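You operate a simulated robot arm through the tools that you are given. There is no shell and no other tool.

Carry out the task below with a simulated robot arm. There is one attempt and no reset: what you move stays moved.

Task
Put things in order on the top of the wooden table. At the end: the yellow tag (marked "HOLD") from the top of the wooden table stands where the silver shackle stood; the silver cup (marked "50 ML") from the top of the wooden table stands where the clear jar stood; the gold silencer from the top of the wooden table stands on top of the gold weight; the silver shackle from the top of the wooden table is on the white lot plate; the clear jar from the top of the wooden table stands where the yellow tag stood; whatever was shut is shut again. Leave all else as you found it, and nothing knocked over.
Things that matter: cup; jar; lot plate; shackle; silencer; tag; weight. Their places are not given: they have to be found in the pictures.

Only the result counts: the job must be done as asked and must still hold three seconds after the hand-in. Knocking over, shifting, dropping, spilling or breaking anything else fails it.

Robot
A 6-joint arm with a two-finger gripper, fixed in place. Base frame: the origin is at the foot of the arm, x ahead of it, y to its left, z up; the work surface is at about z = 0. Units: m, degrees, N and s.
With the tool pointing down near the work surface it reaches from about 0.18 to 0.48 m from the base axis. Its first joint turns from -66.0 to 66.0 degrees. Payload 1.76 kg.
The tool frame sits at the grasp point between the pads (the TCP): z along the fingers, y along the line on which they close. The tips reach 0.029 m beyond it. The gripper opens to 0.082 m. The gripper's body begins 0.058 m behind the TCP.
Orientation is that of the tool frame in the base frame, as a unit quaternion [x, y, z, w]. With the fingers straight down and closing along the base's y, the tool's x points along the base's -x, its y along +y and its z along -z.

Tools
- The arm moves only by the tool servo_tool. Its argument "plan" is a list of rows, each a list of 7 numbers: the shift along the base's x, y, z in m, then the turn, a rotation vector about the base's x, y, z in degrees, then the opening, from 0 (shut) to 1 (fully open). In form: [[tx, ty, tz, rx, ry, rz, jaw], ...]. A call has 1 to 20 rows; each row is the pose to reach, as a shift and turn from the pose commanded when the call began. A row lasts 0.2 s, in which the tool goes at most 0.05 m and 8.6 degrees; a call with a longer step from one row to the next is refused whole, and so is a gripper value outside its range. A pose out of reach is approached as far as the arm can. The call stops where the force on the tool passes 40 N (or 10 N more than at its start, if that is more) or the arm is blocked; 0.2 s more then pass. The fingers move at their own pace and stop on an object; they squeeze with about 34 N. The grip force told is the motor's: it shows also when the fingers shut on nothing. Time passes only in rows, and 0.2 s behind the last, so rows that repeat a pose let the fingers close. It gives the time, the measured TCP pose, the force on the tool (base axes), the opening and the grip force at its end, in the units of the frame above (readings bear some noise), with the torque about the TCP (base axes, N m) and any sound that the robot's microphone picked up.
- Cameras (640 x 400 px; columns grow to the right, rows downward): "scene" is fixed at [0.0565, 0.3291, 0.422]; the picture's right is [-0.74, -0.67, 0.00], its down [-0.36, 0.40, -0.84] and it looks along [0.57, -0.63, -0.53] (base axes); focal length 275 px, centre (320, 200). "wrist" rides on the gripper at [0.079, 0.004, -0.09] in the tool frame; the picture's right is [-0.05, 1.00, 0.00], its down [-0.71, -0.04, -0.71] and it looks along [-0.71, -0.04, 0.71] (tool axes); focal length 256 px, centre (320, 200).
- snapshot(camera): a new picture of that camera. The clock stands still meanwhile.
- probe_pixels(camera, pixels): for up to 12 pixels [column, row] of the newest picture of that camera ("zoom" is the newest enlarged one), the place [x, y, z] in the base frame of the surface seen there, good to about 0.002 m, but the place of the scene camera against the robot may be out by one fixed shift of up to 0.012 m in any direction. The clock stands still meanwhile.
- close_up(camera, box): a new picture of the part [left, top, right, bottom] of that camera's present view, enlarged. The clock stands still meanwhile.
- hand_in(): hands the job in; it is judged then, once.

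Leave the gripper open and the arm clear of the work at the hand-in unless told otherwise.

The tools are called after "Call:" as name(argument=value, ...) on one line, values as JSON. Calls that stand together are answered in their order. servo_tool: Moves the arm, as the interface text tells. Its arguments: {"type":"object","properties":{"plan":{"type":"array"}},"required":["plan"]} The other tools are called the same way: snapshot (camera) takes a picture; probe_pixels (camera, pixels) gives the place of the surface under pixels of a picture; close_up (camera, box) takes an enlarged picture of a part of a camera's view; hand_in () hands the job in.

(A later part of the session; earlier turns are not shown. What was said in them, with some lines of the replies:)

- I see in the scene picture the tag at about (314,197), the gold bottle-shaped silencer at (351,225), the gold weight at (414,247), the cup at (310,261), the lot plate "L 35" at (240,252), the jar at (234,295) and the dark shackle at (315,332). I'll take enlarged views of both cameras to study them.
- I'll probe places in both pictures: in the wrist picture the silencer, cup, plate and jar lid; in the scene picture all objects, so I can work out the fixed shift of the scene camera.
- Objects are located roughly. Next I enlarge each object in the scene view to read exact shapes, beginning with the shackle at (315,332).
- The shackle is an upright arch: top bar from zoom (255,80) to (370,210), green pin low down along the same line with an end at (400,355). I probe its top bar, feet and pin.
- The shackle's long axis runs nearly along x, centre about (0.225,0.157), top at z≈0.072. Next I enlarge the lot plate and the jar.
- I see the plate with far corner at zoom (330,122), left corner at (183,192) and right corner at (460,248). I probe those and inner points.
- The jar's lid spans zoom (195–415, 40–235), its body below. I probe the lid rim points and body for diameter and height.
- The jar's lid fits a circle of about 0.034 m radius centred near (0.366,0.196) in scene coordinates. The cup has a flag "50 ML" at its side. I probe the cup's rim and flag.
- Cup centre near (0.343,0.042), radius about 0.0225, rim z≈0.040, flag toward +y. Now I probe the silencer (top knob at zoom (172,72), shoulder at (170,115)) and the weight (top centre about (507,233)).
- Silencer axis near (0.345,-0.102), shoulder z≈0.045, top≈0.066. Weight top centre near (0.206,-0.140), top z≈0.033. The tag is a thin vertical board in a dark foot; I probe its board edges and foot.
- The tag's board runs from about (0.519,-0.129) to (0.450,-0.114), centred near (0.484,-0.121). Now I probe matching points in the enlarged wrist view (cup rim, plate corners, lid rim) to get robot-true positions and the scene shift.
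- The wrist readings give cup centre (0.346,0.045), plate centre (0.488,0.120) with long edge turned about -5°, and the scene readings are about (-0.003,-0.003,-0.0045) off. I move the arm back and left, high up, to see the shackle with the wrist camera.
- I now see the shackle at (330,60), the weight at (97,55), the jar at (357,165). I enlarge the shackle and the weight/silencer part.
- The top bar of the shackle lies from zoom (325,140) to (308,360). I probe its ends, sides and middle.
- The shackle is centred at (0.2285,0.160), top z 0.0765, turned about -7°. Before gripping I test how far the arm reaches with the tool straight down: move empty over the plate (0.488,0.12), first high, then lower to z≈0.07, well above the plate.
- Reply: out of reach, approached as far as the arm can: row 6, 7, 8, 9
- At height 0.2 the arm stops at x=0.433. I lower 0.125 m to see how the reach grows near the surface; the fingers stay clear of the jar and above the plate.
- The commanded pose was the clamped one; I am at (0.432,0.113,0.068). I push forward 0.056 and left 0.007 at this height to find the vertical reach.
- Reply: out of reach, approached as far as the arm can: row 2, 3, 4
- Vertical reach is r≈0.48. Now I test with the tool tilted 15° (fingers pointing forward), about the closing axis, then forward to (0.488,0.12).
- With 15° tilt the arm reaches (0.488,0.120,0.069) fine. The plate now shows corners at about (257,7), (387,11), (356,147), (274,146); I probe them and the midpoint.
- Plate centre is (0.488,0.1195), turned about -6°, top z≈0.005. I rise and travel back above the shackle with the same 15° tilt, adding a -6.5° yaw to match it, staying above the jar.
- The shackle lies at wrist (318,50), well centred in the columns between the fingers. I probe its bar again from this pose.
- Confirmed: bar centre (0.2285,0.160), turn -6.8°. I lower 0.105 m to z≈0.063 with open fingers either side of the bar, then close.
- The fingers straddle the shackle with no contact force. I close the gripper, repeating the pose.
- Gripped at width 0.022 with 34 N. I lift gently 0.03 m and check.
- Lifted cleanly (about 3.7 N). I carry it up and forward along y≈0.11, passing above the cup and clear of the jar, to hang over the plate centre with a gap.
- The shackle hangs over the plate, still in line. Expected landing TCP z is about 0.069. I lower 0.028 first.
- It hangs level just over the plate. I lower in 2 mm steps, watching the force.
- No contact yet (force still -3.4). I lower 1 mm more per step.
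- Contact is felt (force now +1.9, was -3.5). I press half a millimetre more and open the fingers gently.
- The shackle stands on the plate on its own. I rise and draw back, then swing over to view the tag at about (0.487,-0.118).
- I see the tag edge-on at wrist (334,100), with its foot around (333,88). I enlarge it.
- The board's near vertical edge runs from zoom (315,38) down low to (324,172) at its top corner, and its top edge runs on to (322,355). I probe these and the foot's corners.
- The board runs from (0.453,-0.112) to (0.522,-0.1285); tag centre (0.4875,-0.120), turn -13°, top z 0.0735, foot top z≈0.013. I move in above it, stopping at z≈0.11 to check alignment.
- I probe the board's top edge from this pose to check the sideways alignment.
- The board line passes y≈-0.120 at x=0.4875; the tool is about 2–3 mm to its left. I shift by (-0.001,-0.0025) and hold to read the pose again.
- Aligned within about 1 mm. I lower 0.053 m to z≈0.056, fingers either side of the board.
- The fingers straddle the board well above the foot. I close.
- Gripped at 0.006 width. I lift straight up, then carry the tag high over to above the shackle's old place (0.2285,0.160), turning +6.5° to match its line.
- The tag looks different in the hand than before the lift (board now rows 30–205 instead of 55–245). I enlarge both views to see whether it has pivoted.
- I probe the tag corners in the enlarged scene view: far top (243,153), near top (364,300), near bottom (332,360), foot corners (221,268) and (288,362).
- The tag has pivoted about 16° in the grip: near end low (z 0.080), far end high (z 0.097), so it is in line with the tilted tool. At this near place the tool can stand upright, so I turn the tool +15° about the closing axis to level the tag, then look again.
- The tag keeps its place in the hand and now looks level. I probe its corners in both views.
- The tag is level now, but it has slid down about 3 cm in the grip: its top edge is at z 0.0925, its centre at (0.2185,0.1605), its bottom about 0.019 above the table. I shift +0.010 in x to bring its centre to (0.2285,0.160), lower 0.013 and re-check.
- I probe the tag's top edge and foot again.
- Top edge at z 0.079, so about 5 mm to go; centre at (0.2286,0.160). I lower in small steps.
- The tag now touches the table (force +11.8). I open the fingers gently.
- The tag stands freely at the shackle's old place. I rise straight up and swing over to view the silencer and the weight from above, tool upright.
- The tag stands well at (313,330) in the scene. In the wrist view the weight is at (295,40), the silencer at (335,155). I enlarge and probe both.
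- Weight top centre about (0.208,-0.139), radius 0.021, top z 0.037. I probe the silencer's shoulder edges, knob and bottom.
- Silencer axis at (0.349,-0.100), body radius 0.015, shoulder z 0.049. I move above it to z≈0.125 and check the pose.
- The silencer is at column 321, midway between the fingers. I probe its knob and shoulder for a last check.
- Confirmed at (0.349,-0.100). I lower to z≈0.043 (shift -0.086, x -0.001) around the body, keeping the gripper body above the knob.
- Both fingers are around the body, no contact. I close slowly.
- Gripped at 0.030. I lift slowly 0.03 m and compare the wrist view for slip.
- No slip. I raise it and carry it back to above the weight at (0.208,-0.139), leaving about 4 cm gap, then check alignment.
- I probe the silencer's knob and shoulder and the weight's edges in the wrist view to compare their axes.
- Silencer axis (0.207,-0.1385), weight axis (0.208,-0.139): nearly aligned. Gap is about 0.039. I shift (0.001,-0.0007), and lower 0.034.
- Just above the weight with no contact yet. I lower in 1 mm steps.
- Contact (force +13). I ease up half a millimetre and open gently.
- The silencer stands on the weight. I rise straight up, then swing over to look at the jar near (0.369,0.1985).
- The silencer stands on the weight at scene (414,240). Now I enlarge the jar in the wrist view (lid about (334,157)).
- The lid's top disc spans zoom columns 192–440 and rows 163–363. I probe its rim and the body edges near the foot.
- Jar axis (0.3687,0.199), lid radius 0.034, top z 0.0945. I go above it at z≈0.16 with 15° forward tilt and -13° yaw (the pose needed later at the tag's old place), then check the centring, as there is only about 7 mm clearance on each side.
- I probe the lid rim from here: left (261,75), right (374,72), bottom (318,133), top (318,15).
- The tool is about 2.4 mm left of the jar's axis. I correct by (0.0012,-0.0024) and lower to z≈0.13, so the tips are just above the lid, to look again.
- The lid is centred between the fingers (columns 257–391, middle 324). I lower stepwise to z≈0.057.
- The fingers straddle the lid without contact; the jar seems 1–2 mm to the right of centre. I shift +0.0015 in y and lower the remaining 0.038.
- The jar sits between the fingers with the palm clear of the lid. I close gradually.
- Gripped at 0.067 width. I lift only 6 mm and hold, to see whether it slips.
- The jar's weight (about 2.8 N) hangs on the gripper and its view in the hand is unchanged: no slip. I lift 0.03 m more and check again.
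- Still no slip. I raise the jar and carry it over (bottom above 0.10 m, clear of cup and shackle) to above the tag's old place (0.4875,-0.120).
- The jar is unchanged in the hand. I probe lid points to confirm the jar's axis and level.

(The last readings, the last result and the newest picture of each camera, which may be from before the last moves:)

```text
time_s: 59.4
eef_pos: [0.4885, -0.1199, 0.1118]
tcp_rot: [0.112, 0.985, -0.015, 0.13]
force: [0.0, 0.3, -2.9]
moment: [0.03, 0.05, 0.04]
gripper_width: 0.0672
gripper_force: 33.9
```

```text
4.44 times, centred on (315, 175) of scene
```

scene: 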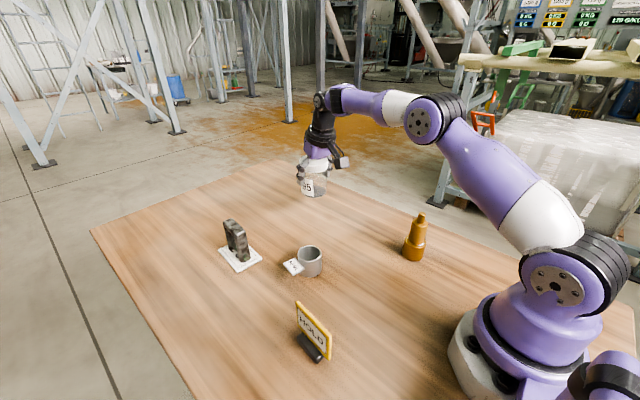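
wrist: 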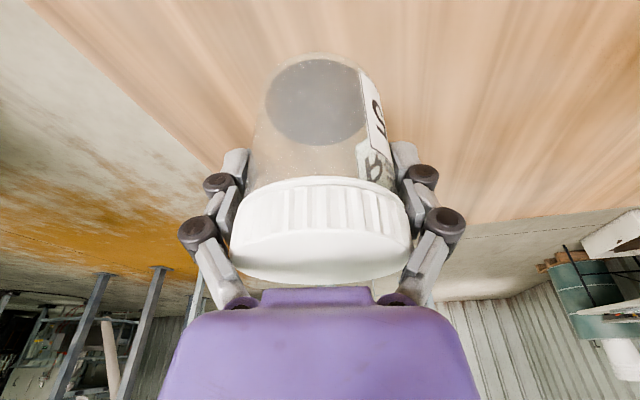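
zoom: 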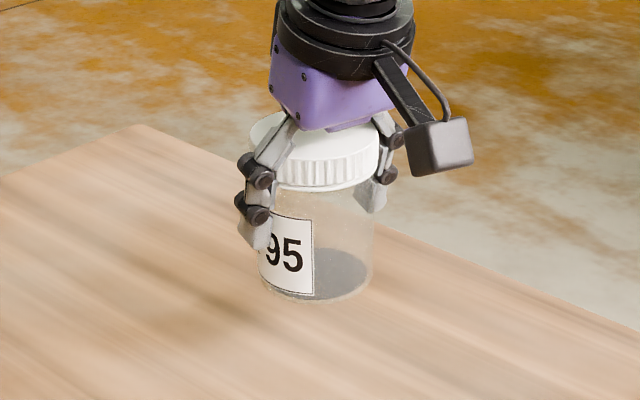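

The jar is level, axis at about (0.488,-0.119), bottom at z≈0.054. I lower 0.048 with a tiny correction.

Call:
servo_tool(plan=[[-0.0005, -0.0008, -0.015, 0, 0, 0, 0.3], [-0.0005, -0.0008, -0.03, 0, 0, 0, 0.3], [-0.0005, -0.0008, -0.042, 0, 0, 0, 0.3], [-0.0005, -0.0008, -0.048, 0, 0, 0, 0.3], [-0.0005, -0.0008, -0.048, 0, 0, 0, 0.3]])

Call:
servo_tool(plan=[[0, 0, -0.0015, 0, 0, 0, 0.3], [0, 0, -0.003, 0, 0, 0, 0.3], [0, 0, -0.004, 0, 0, 0, 0.3], [0, 0, -0.004, 0, 0, 0, 0.3]])

```text
time_s: 60.6
eef_pos: [0.4868, -0.1205, 0.0652]
tcp_rot: [0.112, 0.985, -0.015, 0.13]
force: [0.1, -1.0, -1.5]
moment: [-0.01, 0.0, 0.01]
gripper_width: 0.0672
gripper_force: 33.7
```

```text
time_s: 61.6
eef_pos: [0.4862, -0.121, 0.0605]
tcp_rot: [0.112, 0.985, -0.015, 0.13]
force: [-1.2, 0.4, -2.7]
moment: [-0.04, 0.0, -0.02]
gripper_width: 0.0673
gripper_force: 34.0
```

No contact yet (force -2.7). I lower further in 1 mm steps.

Call:
servo_tool(plan=[[0, 0, -0.001, 0, 0, 0, 0.3], [0, 0, -0.002, 0, 0, 0, 0.3], [0, 0, -0.002, 0, 0, 0, 0.3]])

```text
time_s: 62.4
eef_pos: [0.4859, -0.1207, 0.0587]
tcp_rot: [0.113, 0.985, -0.014, 0.13]
force: [0.1, -0.6, -2.9]
moment: [-0.01, 0.0, 0.01]
gripper_width: 0.0672
gripper_force: 34.0
```

Call:
servo_tool(plan=[[0, 0, -0.0008, 0, 0, 0, 0.3], [0, 0, -0.0016, 0, 0, 0, 0.3], [0, 0, -0.0016, 0, 0, 0, 0.3]])

```text
time_s: 63.2
eef_pos: [0.4867, -0.1185, 0.0583]
tcp_rot: [0.113, 0.985, -0.014, 0.131]
force: [-4.6, -0.5, 9.6]
moment: [0.34, 0.15, 0.13]
gripper_width: 0.0671
gripper_force: 33.6
```

Contact (force +9.6). I ease slightly and open the fingers gradually.

Call:
servo_tool(plan=[[0, 0, 0.0005, 0, 0, 0, 0.3], [0, 0, 0.0005, 0, 0, 0, 0.84], [0, 0, 0.0005, 0, 0, 0, 0.88], [0, 0, 0.0005, 0, 0, 0, 0.93], [0, 0, 0.0005, 0, 0, 0, 1], [0, 0, 0.0005, 0, 0, 0, 1]])

Call:
snapshot(camera="wrist")

Call:
close_up(camera="scene", box=[260, 140, 370, 230])

```text
time_s: 64.6
eef_pos: [0.4868, -0.1201, 0.0564]
tcp_rot: [0.112, 0.985, -0.014, 0.13]
force: [0.2, 0.4, 0.5]
moment: [0.0, -0.03, -0.02]
gripper_width: 0.0821
gripper_force: 0.1
```

```text
taken
```

wrist: 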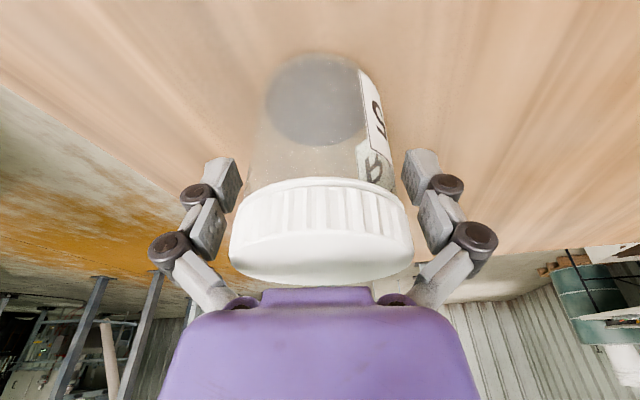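

```text
4.44 times, centred on (315, 185) of scene
```

zoom: 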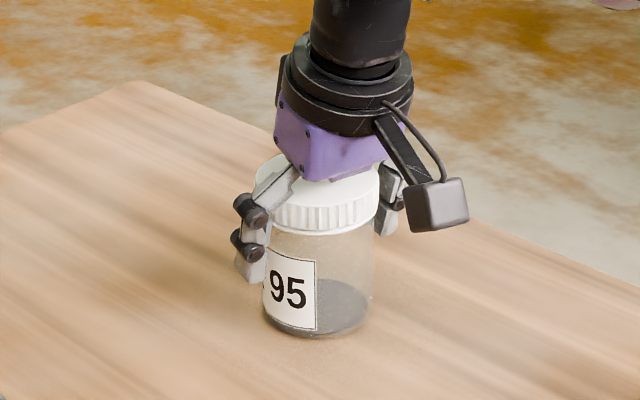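

The jar stands free. I withdraw upward along the tool's own axis so the fingers pass clear of the jar, then bring the tool upright while backing off.

Call:
servo_tool(plan=[[-0.005, 0.0012, 0.02, 0, 0, 0, 1], [-0.0125, 0.0029, 0.048, 0, 0, 0, 1], [-0.0209, 0.0048, 0.08, 0, 0, 0, 1], [-0.045, 0.015, 0.105, 0, 0, 0, 1], [-0.07, 0.03, 0.115, 1.69, 7.3, 0, 1], [-0.09, 0.045, 0.115, 3.37, 14.61, 0, 1], [-0.11, 0.07, 0.12, 3.37, 14.61, 0, 1], [-0.11, 0.07, 0.12, 3.37, 14.61, 0, 1]])

Call:
snapshot(camera="scene")

Call:
snapshot(camera="wrist")

```text
time_s: 66.4
eef_pos: [0.3762, -0.0506, 0.1774]
tcp_rot: [0.114, 0.993, 0.0, 0.0]
force: [0.5, 0.3, 0.2]
moment: [-0.03, 0.0, 0.01]
gripper_width: 0.082
gripper_force: 0.1
```

```text
taken
```

scene: 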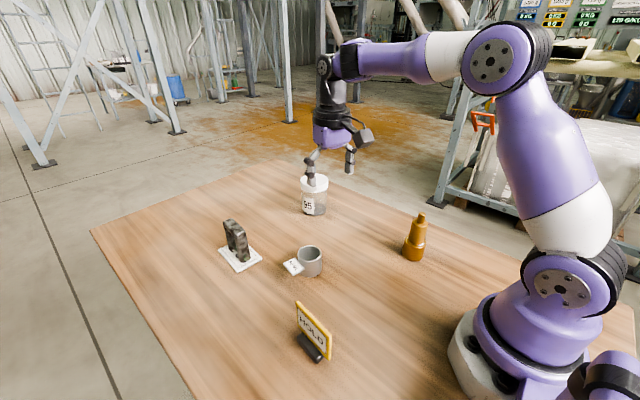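

```text
taken
```

wrist: 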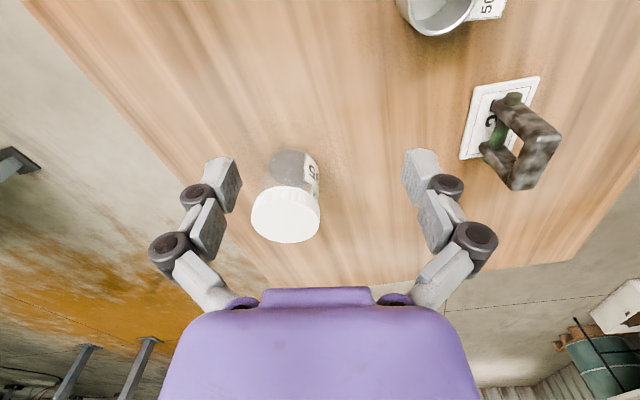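

The jar stands at scene (314,195). I probe its lid to record its place, then turn the tool +90° on the way to above the cup so that the fingers will close across the cup clear of its flag.

Call:
probe_pixels(camera="wrist", pixels=[[253, 212], [318, 214], [286, 190], [284, 240], [285, 215]])

Call:
servo_tool(plan=[[-0.0027, 0.0087, 0.002, 0, 0, 8.2, 1], [-0.0054, 0.0174, 0.004, 0, 0, 16.4, 1], [-0.0081, 0.0261, 0.006, 0, 0, 24.6, 1], [-0.0109, 0.0348, 0.008, 0, 0, 32.8, 1], [-0.0136, 0.0435, 0.01, 0, 0, 41, 1], [-0.0163, 0.0522, 0.012, 0, 0, 49.2, 1], [-0.019, 0.0609, 0.014, 0, 0, 57.4, 1], [-0.0217, 0.0696, 0.016, 0, 0, 65.6, 1], [-0.0244, 0.0783, 0.018, 0, 0, 73.8, 1], [-0.0271, 0.087, 0.02, 0, 0, 82, 1], [-0.03, 0.0955, 0.02, 0, 0, 90, 1], [-0.03, 0.0955, 0.02, 0, 0, 90, 1]])

Call:
snapshot(camera="wrist")

```text
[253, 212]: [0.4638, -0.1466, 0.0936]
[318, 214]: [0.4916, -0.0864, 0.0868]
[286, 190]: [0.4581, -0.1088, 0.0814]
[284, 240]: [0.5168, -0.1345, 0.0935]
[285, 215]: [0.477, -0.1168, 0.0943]
```

```text
time_s: 69.0
eef_pos: [0.3455, 0.0447, 0.1977]
tcp_rot: [-0.623, 0.782, 0.0, 0.0]
force: [0.6, -0.6, 1.6]
moment: [0.04, 0.01, -0.04]
gripper_width: 0.0818
gripper_force: 0.1
```

```text
taken
```

wrist: 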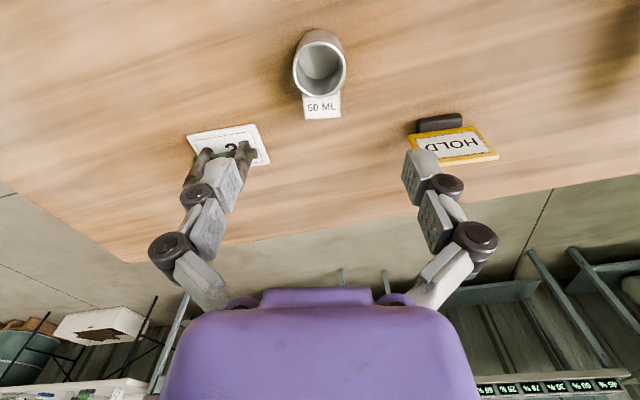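

The cup is at wrist (320,65) with its flag straight below at (321,108), so the fingers will close across it. I enlarge and probe the rim and flag.

Call:
close_up(camera="wrist", box=[270, 20, 370, 125])

```text
3.81 times, centred on (320, 72) of wrist
```

zoom: 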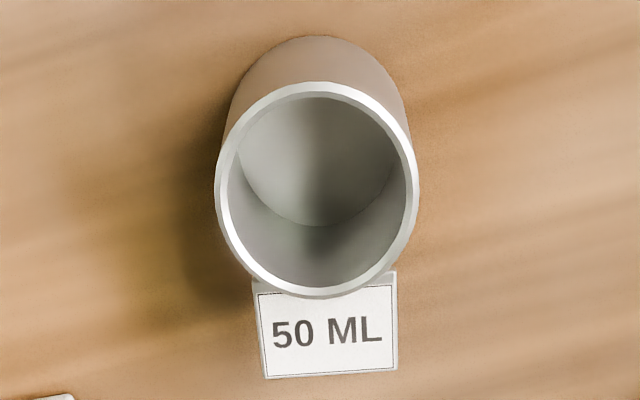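

The cup is empty. I probe its rim at left (221,190), right (413,190), top (317,88), bottom (317,290), and the flag corners.

Call:
probe_pixels(camera="zoom", pixels=[[219, 190], [415, 190], [317, 87], [317, 291], [245, 115], [388, 115], [247, 265], [387, 265], [262, 372], [394, 365], [320, 42], [328, 330]])

```text
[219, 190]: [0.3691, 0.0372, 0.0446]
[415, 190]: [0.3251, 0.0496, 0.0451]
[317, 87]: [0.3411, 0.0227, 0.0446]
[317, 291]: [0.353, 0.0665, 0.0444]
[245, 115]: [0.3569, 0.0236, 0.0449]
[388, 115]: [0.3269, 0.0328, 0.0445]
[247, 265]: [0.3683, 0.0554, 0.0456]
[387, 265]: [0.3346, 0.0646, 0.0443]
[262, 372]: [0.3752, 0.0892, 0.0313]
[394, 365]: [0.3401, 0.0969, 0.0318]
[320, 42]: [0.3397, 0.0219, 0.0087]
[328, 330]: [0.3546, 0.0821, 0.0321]
```

Cup axis (0.347,0.044), rim z 0.045. The tool axis is within about 1 mm. I lower to z≈0.10 first and read the pose.

Call:
servo_tool(plan=[[0.0007, -0.0003, -0.04, 0, 0, 0, 1], [0.0007, -0.0003, -0.075, 0, 0, 0, 1], [0.0007, -0.0003, -0.1, 0, 0, 0, 1], [0.0007, -0.0003, -0.1, 0, 0, 0, 1], [0.0007, -0.0003, -0.1, 0, 0, 0, 1]])

Call:
snapshot(camera="wrist")

```text
time_s: 70.2
eef_pos: [0.3475, 0.0427, 0.0958]
tcp_rot: [-0.623, 0.783, 0.0, 0.001]
force: [0.4, -0.3, 0.0]
moment: [-0.01, -0.02, -0.01]
gripper_width: 0.0819
gripper_force: 0.0
```

```text
taken
```

wrist: 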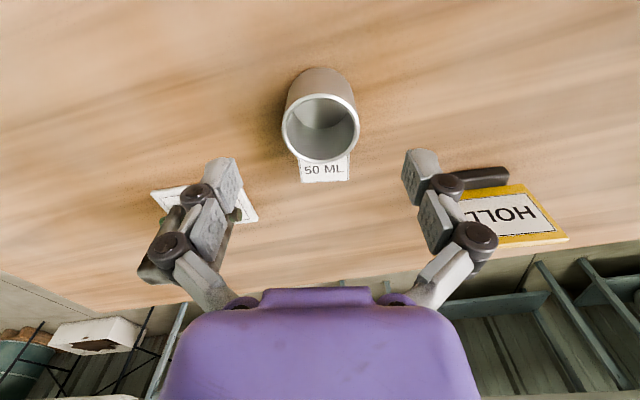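

Cup centred at column 321. I lower 0.060 to z≈0.036, then close gradually.

Call:
servo_tool(plan=[[0, 0.0005, -0.02, 0, 0, 0, 1], [0, 0.0005, -0.04, 0, 0, 0, 1], [0, 0.0005, -0.055, 0, 0, 0, 1], [0, 0.0005, -0.06, 0, 0, 0, 1], [0, 0.0005, -0.06, 0, 0, 0, 1]])

Call:
snapshot(camera="wrist")

Call:
close_up(camera="scene", box=[260, 200, 360, 290])

```text
time_s: 71.4
eef_pos: [0.3482, 0.0459, 0.0359]
tcp_rot: [-0.621, 0.783, 0.0, 0.001]
force: [-0.6, -0.5, 0.0]
moment: [0.01, 0.0, 0.02]
gripper_width: 0.0819
gripper_force: 0.1
```

```text
taken
```

wrist: 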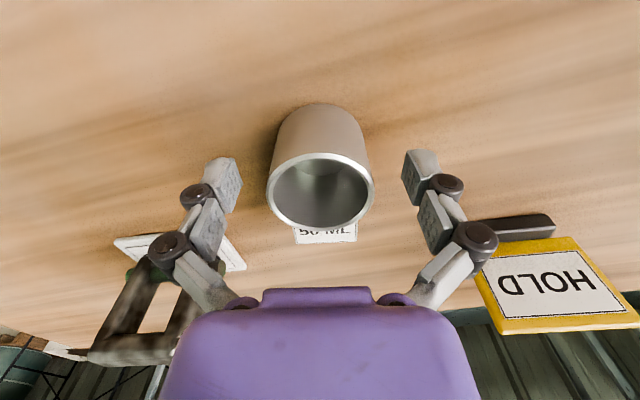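

```text
4.44 times, centred on (310, 245) of scene
```

zoom: 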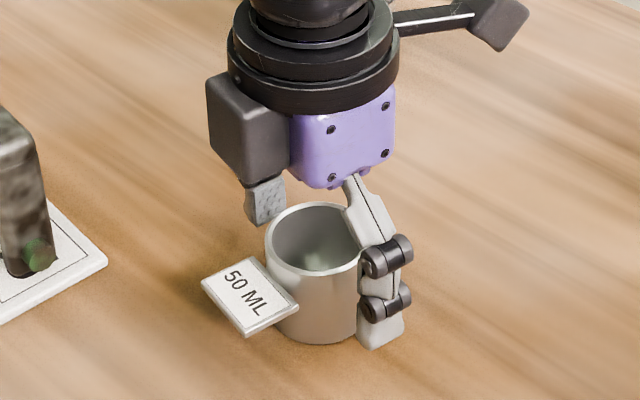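

The cup is between the fingers, flag clear. I close gradually.

Call:
servo_tool(plan=[[0, 0, 0, 0, 0, 0, 0.8], [0, 0, 0, 0, 0, 0, 0.66], [0, 0, 0, 0, 0, 0, 0.58], [0, 0, 0, 0, 0, 0, 0.52], [0, 0, 0, 0, 0, 0, 0.3], [0, 0, 0, 0, 0, 0, 0.2], [0, 0, 0, 0, 0, 0, 0.2]])

Call:
snapshot(camera="wrist")

```text
time_s: 73.0
eef_pos: [0.3475, 0.0466, 0.037]
tcp_rot: [-0.622, 0.783, 0.001, 0.0]
force: [-2.9, -0.9, 9.3]
moment: [-0.06, 0.1, -0.02]
gripper_width: 0.0469
gripper_force: 33.9
```

```text
taken
```

wrist: 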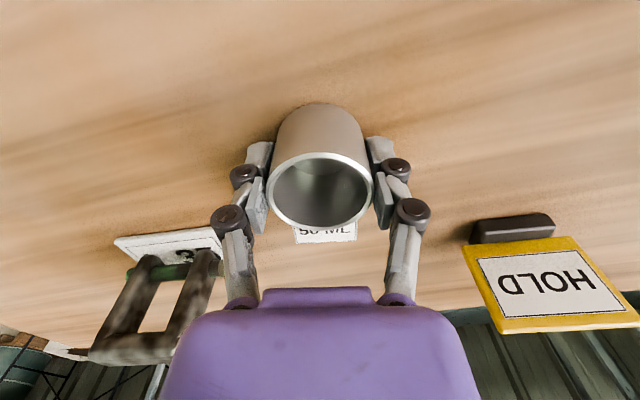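

Gripped at 0.047. I lift 0.03 m slowly and compare the view for slip.

Call:
servo_tool(plan=[[0, 0, 0.005, 0, 0, 0, 0.2], [0, 0, 0.015, 0, 0, 0, 0.2], [0, 0, 0.03, 0, 0, 0, 0.2], [0, 0, 0.03, 0, 0, 0, 0.2]])

Call:
snapshot(camera="wrist")

```text
time_s: 74.0
eef_pos: [0.3477, 0.0461, 0.0668]
tcp_rot: [-0.622, 0.783, 0.0, 0.001]
force: [-0.3, -0.5, -1.8]
moment: [0.04, -0.01, 0.03]
gripper_width: 0.0467
gripper_force: 34.0
```

```text
taken
```

wrist: 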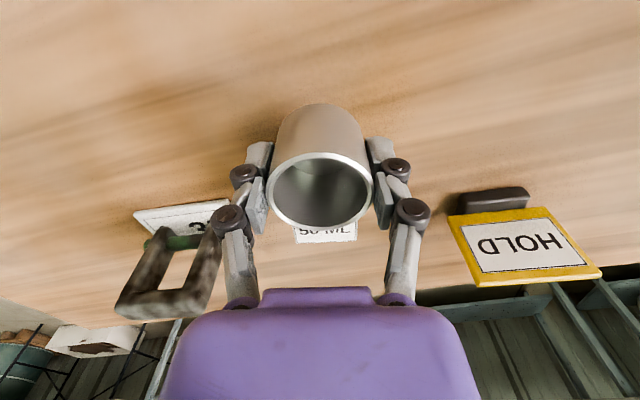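

No slip. I carry the cup over by (0.0217,0.1549) to above the jar's old place (0.3687,0.199), staying about 6 cm high.

Call:
servo_tool(plan=[[0, 0, 0.035, 0, 0, 0, 0.2], [0.005, 0.035, 0.045, 0, 0, 0, 0.2], [0.01, 0.075, 0.045, 0, 0, 0, 0.2], [0.016, 0.115, 0.045, 0, 0, 0, 0.2], [0.0217, 0.1549, 0.04, 0, 0, 0, 0.2], [0.0217, 0.1549, 0.025, 0, 0, 0, 0.2], [0.0217, 0.1549, 0.025, 0, 0, 0, 0.2]])

Call:
snapshot(camera="wrist")

Call:
snapshot(camera="scene")

```text
time_s: 75.6
eef_pos: [0.3684, 0.2, 0.0915]
tcp_rot: [-0.622, 0.783, 0.001, 0.001]
force: [0.5, 0.2, 0.4]
moment: [0.02, 0.01, 0.0]
gripper_width: 0.0467
gripper_force: 33.8
```

```text
taken
```

wrist: 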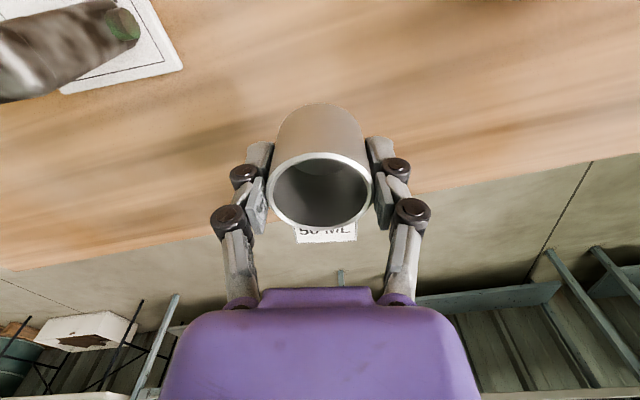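

```text
taken
```

scene: 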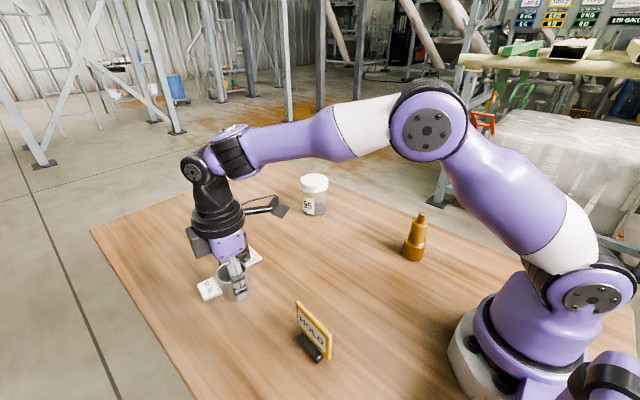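

I probe the held cup's rim to check its axis against (0.3687,0.199).

Call:
probe_pixels(camera="wrist", pixels=[[270, 190], [370, 190], [320, 154], [320, 227], [320, 115], [320, 140]])

```text
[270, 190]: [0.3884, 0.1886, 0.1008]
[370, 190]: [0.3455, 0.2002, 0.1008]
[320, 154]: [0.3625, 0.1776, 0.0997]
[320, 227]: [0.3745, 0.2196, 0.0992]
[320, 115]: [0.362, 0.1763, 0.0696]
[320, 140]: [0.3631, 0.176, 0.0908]
```

Cup axis at about (0.368,0.198); rim z 0.100, so bottom at 0.055. I lower 0.050 with a tiny correction.

Call:
servo_tool(plan=[[0.0005, 0.0007, -0.015, 0, 0, 0, 0.2], [0.0005, 0.0007, -0.03, 0, 0, 0, 0.2], [0.0005, 0.0007, -0.043, 0, 0, 0, 0.2], [0.0005, 0.0007, -0.05, 0, 0, 0, 0.2], [0.0005, 0.0007, -0.05, 0, 0, 0, 0.2]])

Call:
servo_tool(plan=[[0, 0, -0.001, 0, 0, 0, 0.2], [0, 0, -0.002, 0, 0, 0, 0.2], [0, 0, -0.003, 0, 0, 0, 0.2], [0, 0, -0.003, 0, 0, 0, 0.2]])

```text
time_s: 76.8
eef_pos: [0.3695, 0.2003, 0.0423]
tcp_rot: [-0.622, 0.783, 0.001, 0.0]
force: [0.9, -0.2, -1.1]
moment: [0.0, 0.0, 0.02]
gripper_width: 0.0467
gripper_force: 33.9
```

```text
time_s: 77.8
eef_pos: [0.3692, 0.2009, 0.0383]
tcp_rot: [-0.622, 0.783, 0.0, 0.001]
force: [0.2, 0.3, -0.6]
moment: [-0.02, 0.01, 0.0]
gripper_width: 0.0469
gripper_force: 33.8
```

No contact yet. I lower in sub-millimetre steps.

Call:
servo_tool(plan=[[0, 0, -0.0008, 0, 0, 0, 0.2], [0, 0, -0.0016, 0, 0, 0, 0.2], [0, 0, -0.0016, 0, 0, 0, 0.2]])

```text
time_s: 78.6
eef_pos: [0.3691, 0.201, 0.0372]
tcp_rot: [-0.622, 0.783, 0.0, 0.0]
force: [0.1, 0.5, -0.9]
moment: [-0.02, 0.01, 0.04]
gripper_width: 0.0467
gripper_force: 34.2
```

Call:
servo_tool(plan=[[0, 0, -0.0006, 0, 0, 0, 0.2], [0, 0, -0.0012, 0, 0, 0, 0.2], [0, 0, -0.0012, 0, 0, 0, 0.2]])

```text
time_s: 79.4
eef_pos: [0.3692, 0.2, 0.0368]
tcp_rot: [-0.623, 0.783, 0.001, 0.002]
force: [0.5, -0.1, -1.1]
moment: [0.01, 0.0, 0.0]
gripper_width: 0.0465
gripper_force: 33.8
```

Still only the cup's own weight. I go on 1 mm more.

Call:
servo_tool(plan=[[0, 0, -0.0005, 0, 0, 0, 0.2], [0, 0, -0.001, 0, 0, 0, 0.2], [0, 0, -0.001, 0, 0, 0, 0.2]])

```text
time_s: 80.2
eef_pos: [0.3696, 0.2014, 0.037]
tcp_rot: [-0.621, 0.783, -0.001, 0.001]
force: [-3.3, -6.5, 18.7]
moment: [-0.27, 0.14, -0.01]
gripper_width: 0.0468
gripper_force: 34.2
```

Contact (force +18.7). I ease up 0.7 mm and open gradually.

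Call:
servo_tool(plan=[[0, 0, 0.0007, 0, 0, 0, 0.2], [0, 0, 0.0007, 0, 0, 0, 0.59], [0, 0, 0.0007, 0, 0, 0, 0.65], [0, 0, 0.0007, 0, 0, 0, 0.8], [0, 0, 0.0007, 0, 0, 0, 1], [0, 0, 0.0007, 0, 0, 0, 1]])

Call:
snapshot(camera="wrist")

Call:
close_up(camera="scene", box=[180, 220, 290, 320])

```text
time_s: 81.6
eef_pos: [0.3682, 0.2008, 0.0364]
tcp_rot: [-0.622, 0.783, 0.0, 0.0]
force: [-0.1, 0.0, 0.5]
moment: [-0.03, -0.01, -0.03]
gripper_width: 0.0819
gripper_force: 0.1
```

```text
taken
```

wrist: 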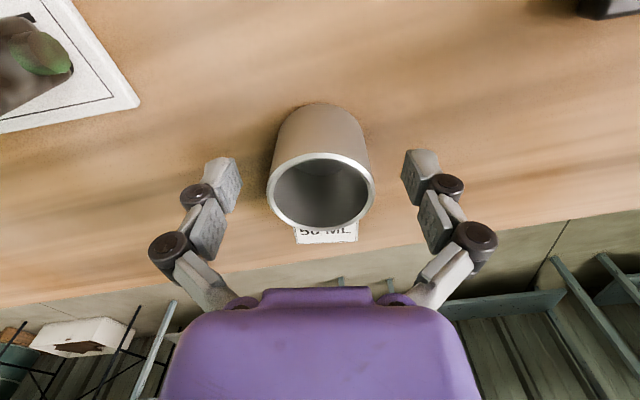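

```text
4.00 times, centred on (235, 270) of scene
```

zoom: 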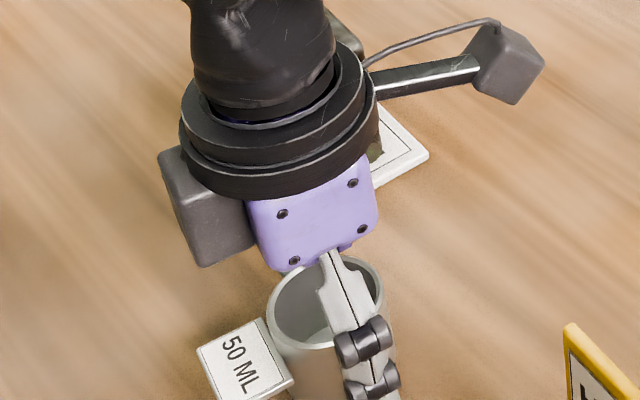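

The cup stands on its own. I rise straight up, then back the arm away to a clear, high place and turn the tool back.

Call:
servo_tool(plan=[[0, 0, 0.03, 0, 0, 0, 1], [0, 0, 0.07, 0, 0, 0, 1], [0, 0, 0.115, 0, 0, 0, 1], [0, 0, 0.16, 0, 0, 0, 1], [-0.02, -0.02, 0.19, 0, 0, -8, 1], [-0.04, -0.04, 0.2, 0, 0, -16, 1], [-0.06, -0.06, 0.21, 0, 0, -24, 1], [-0.08, -0.08, 0.22, 0, 0, -32, 1], [-0.1, -0.1, 0.22, 0, 0, -40, 1], [-0.11, -0.12, 0.22, 0, 0, -48, 1], [-0.12, -0.14, 0.22, 0, 0, -56, 1], [-0.13, -0.16, 0.22, 0, 0, -64, 1], [-0.14, -0.18, 0.22, 0, 0, -72, 1], [-0.15, -0.19, 0.22, 0, 0, -77, 1], [-0.15, -0.19, 0.22, 0, 0, -77, 1]])

Call:
snapshot(camera="scene")

Call:
snapshot(camera="wrist")

```text
time_s: 84.8
eef_pos: [0.2187, 0.0105, 0.256]
tcp_rot: [0.001, 1.0, 0.0, 0.0]
force: [0.0, -0.1, -0.2]
moment: [0.03, 0.02, -0.02]
gripper_width: 0.0818
gripper_force: 0.1
```

```text
taken
```

scene: 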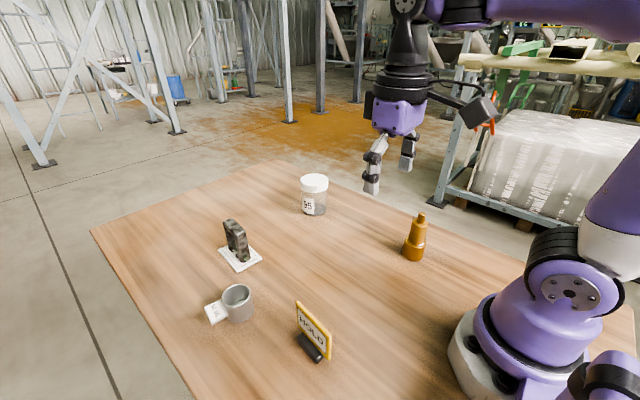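

```text
taken
```

wrist: 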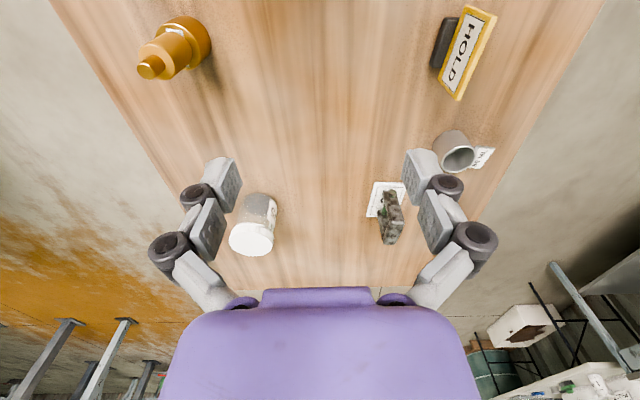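

Everything stands. I check the final places by enlarging the scene and probing each object.

Call:
close_up(camera="scene", box=[190, 160, 450, 370])

Call:
close_up(camera="scene", box=[195, 205, 275, 275])

Call:
probe_pixels(camera="zoom", pixels=[[280, 130], [305, 215], [330, 330], [245, 300], [175, 260], [270, 385], [455, 320]])

```text
1.90 times, centred on (320, 265) of scene
```

zoom: 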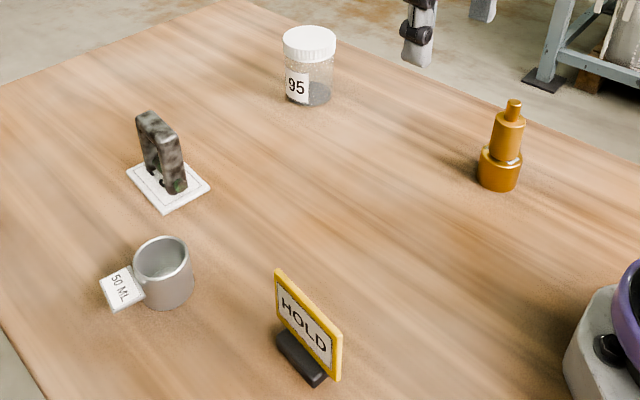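

```text
5.71 times, centred on (235, 240) of scene
```

zoom: 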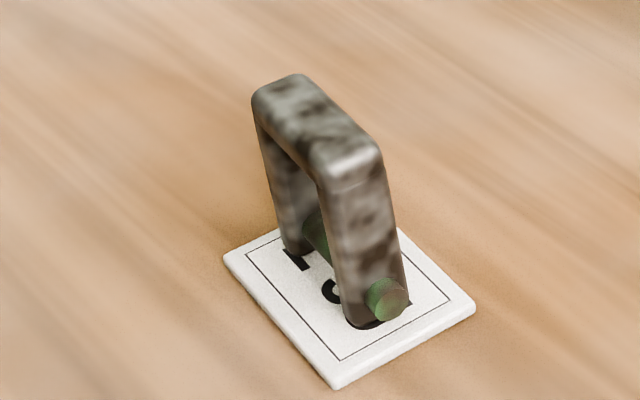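

```text
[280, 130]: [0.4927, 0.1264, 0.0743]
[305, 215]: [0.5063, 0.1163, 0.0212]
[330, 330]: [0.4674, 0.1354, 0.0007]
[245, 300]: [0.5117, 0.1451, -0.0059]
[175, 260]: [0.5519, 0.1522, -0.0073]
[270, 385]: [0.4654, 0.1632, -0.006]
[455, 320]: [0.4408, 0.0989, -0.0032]
```

I probe the shackle's top and feet and the plate's corners to be sure it stands upright and the plate has not moved.

Call:
probe_pixels(camera="zoom", pixels=[[280, 80], [260, 95], [375, 150], [330, 175], [312, 125], [292, 248], [355, 320], [395, 275], [230, 259], [470, 306], [336, 382], [276, 233]])

Call:
probe_pixels(camera="wrist", pixels=[[457, 157], [441, 157], [474, 157], [252, 238], [231, 237], [274, 237], [150, 66], [378, 184], [404, 186], [395, 196], [482, 40]])

```text
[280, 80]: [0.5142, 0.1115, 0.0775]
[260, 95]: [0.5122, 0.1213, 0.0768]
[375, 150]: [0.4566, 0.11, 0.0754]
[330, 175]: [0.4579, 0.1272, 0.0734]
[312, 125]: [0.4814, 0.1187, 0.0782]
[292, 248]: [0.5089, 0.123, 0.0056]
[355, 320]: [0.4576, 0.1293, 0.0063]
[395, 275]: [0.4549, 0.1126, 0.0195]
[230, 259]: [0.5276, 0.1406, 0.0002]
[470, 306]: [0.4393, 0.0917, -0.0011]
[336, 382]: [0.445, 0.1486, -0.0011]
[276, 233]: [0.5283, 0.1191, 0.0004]
```

```text
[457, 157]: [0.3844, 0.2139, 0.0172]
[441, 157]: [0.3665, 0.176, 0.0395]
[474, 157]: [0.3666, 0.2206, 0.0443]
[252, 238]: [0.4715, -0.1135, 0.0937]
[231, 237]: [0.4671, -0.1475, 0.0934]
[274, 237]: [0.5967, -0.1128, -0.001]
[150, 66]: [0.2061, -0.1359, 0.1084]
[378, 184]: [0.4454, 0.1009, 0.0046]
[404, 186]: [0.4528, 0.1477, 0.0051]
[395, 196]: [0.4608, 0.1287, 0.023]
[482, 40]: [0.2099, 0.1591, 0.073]
```

All checks are good. The shackle is upright on the unmoved plate. The tag, jar and cup are each in their assigned places, the silencer is on the weight, and the jar's lid is still on. The gripper is open and the arm is high and clear, so I hand in the job.

Call:
hand_in()

```text
The job is handed in.
```

The job is finished and handed in. In the last pictures everything was upright, and the gripper was open and clear of the table. I haven't seen the judge's verdict.

| Object | Final place | Position check |
|---|---|---|
| Silver shackle | On the white lot plate | Centred near (0.488, 0.121); the plate had not moved |
| Yellow tag ("HOLD") | Where the shackle stood | Centred at (0.2286, 0.160), within about 1 mm |
| Clear jar | Where the tag stood | Within about 2 mm of (0.4875, -0.120); lid still on |
| Silver cup ("50 ML") | Where the jar stood | Within about 2 mm of (0.3687, 0.199) |
| Gold silencer | On top of the gold weight | Axes lined up to about 1 mm before release |

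The tag slid about 3 cm down in the grip and tipped about 16° while I carried it. I levelled it before setting it down, and it stood freely after release. Nothing was dropped or knocked over.
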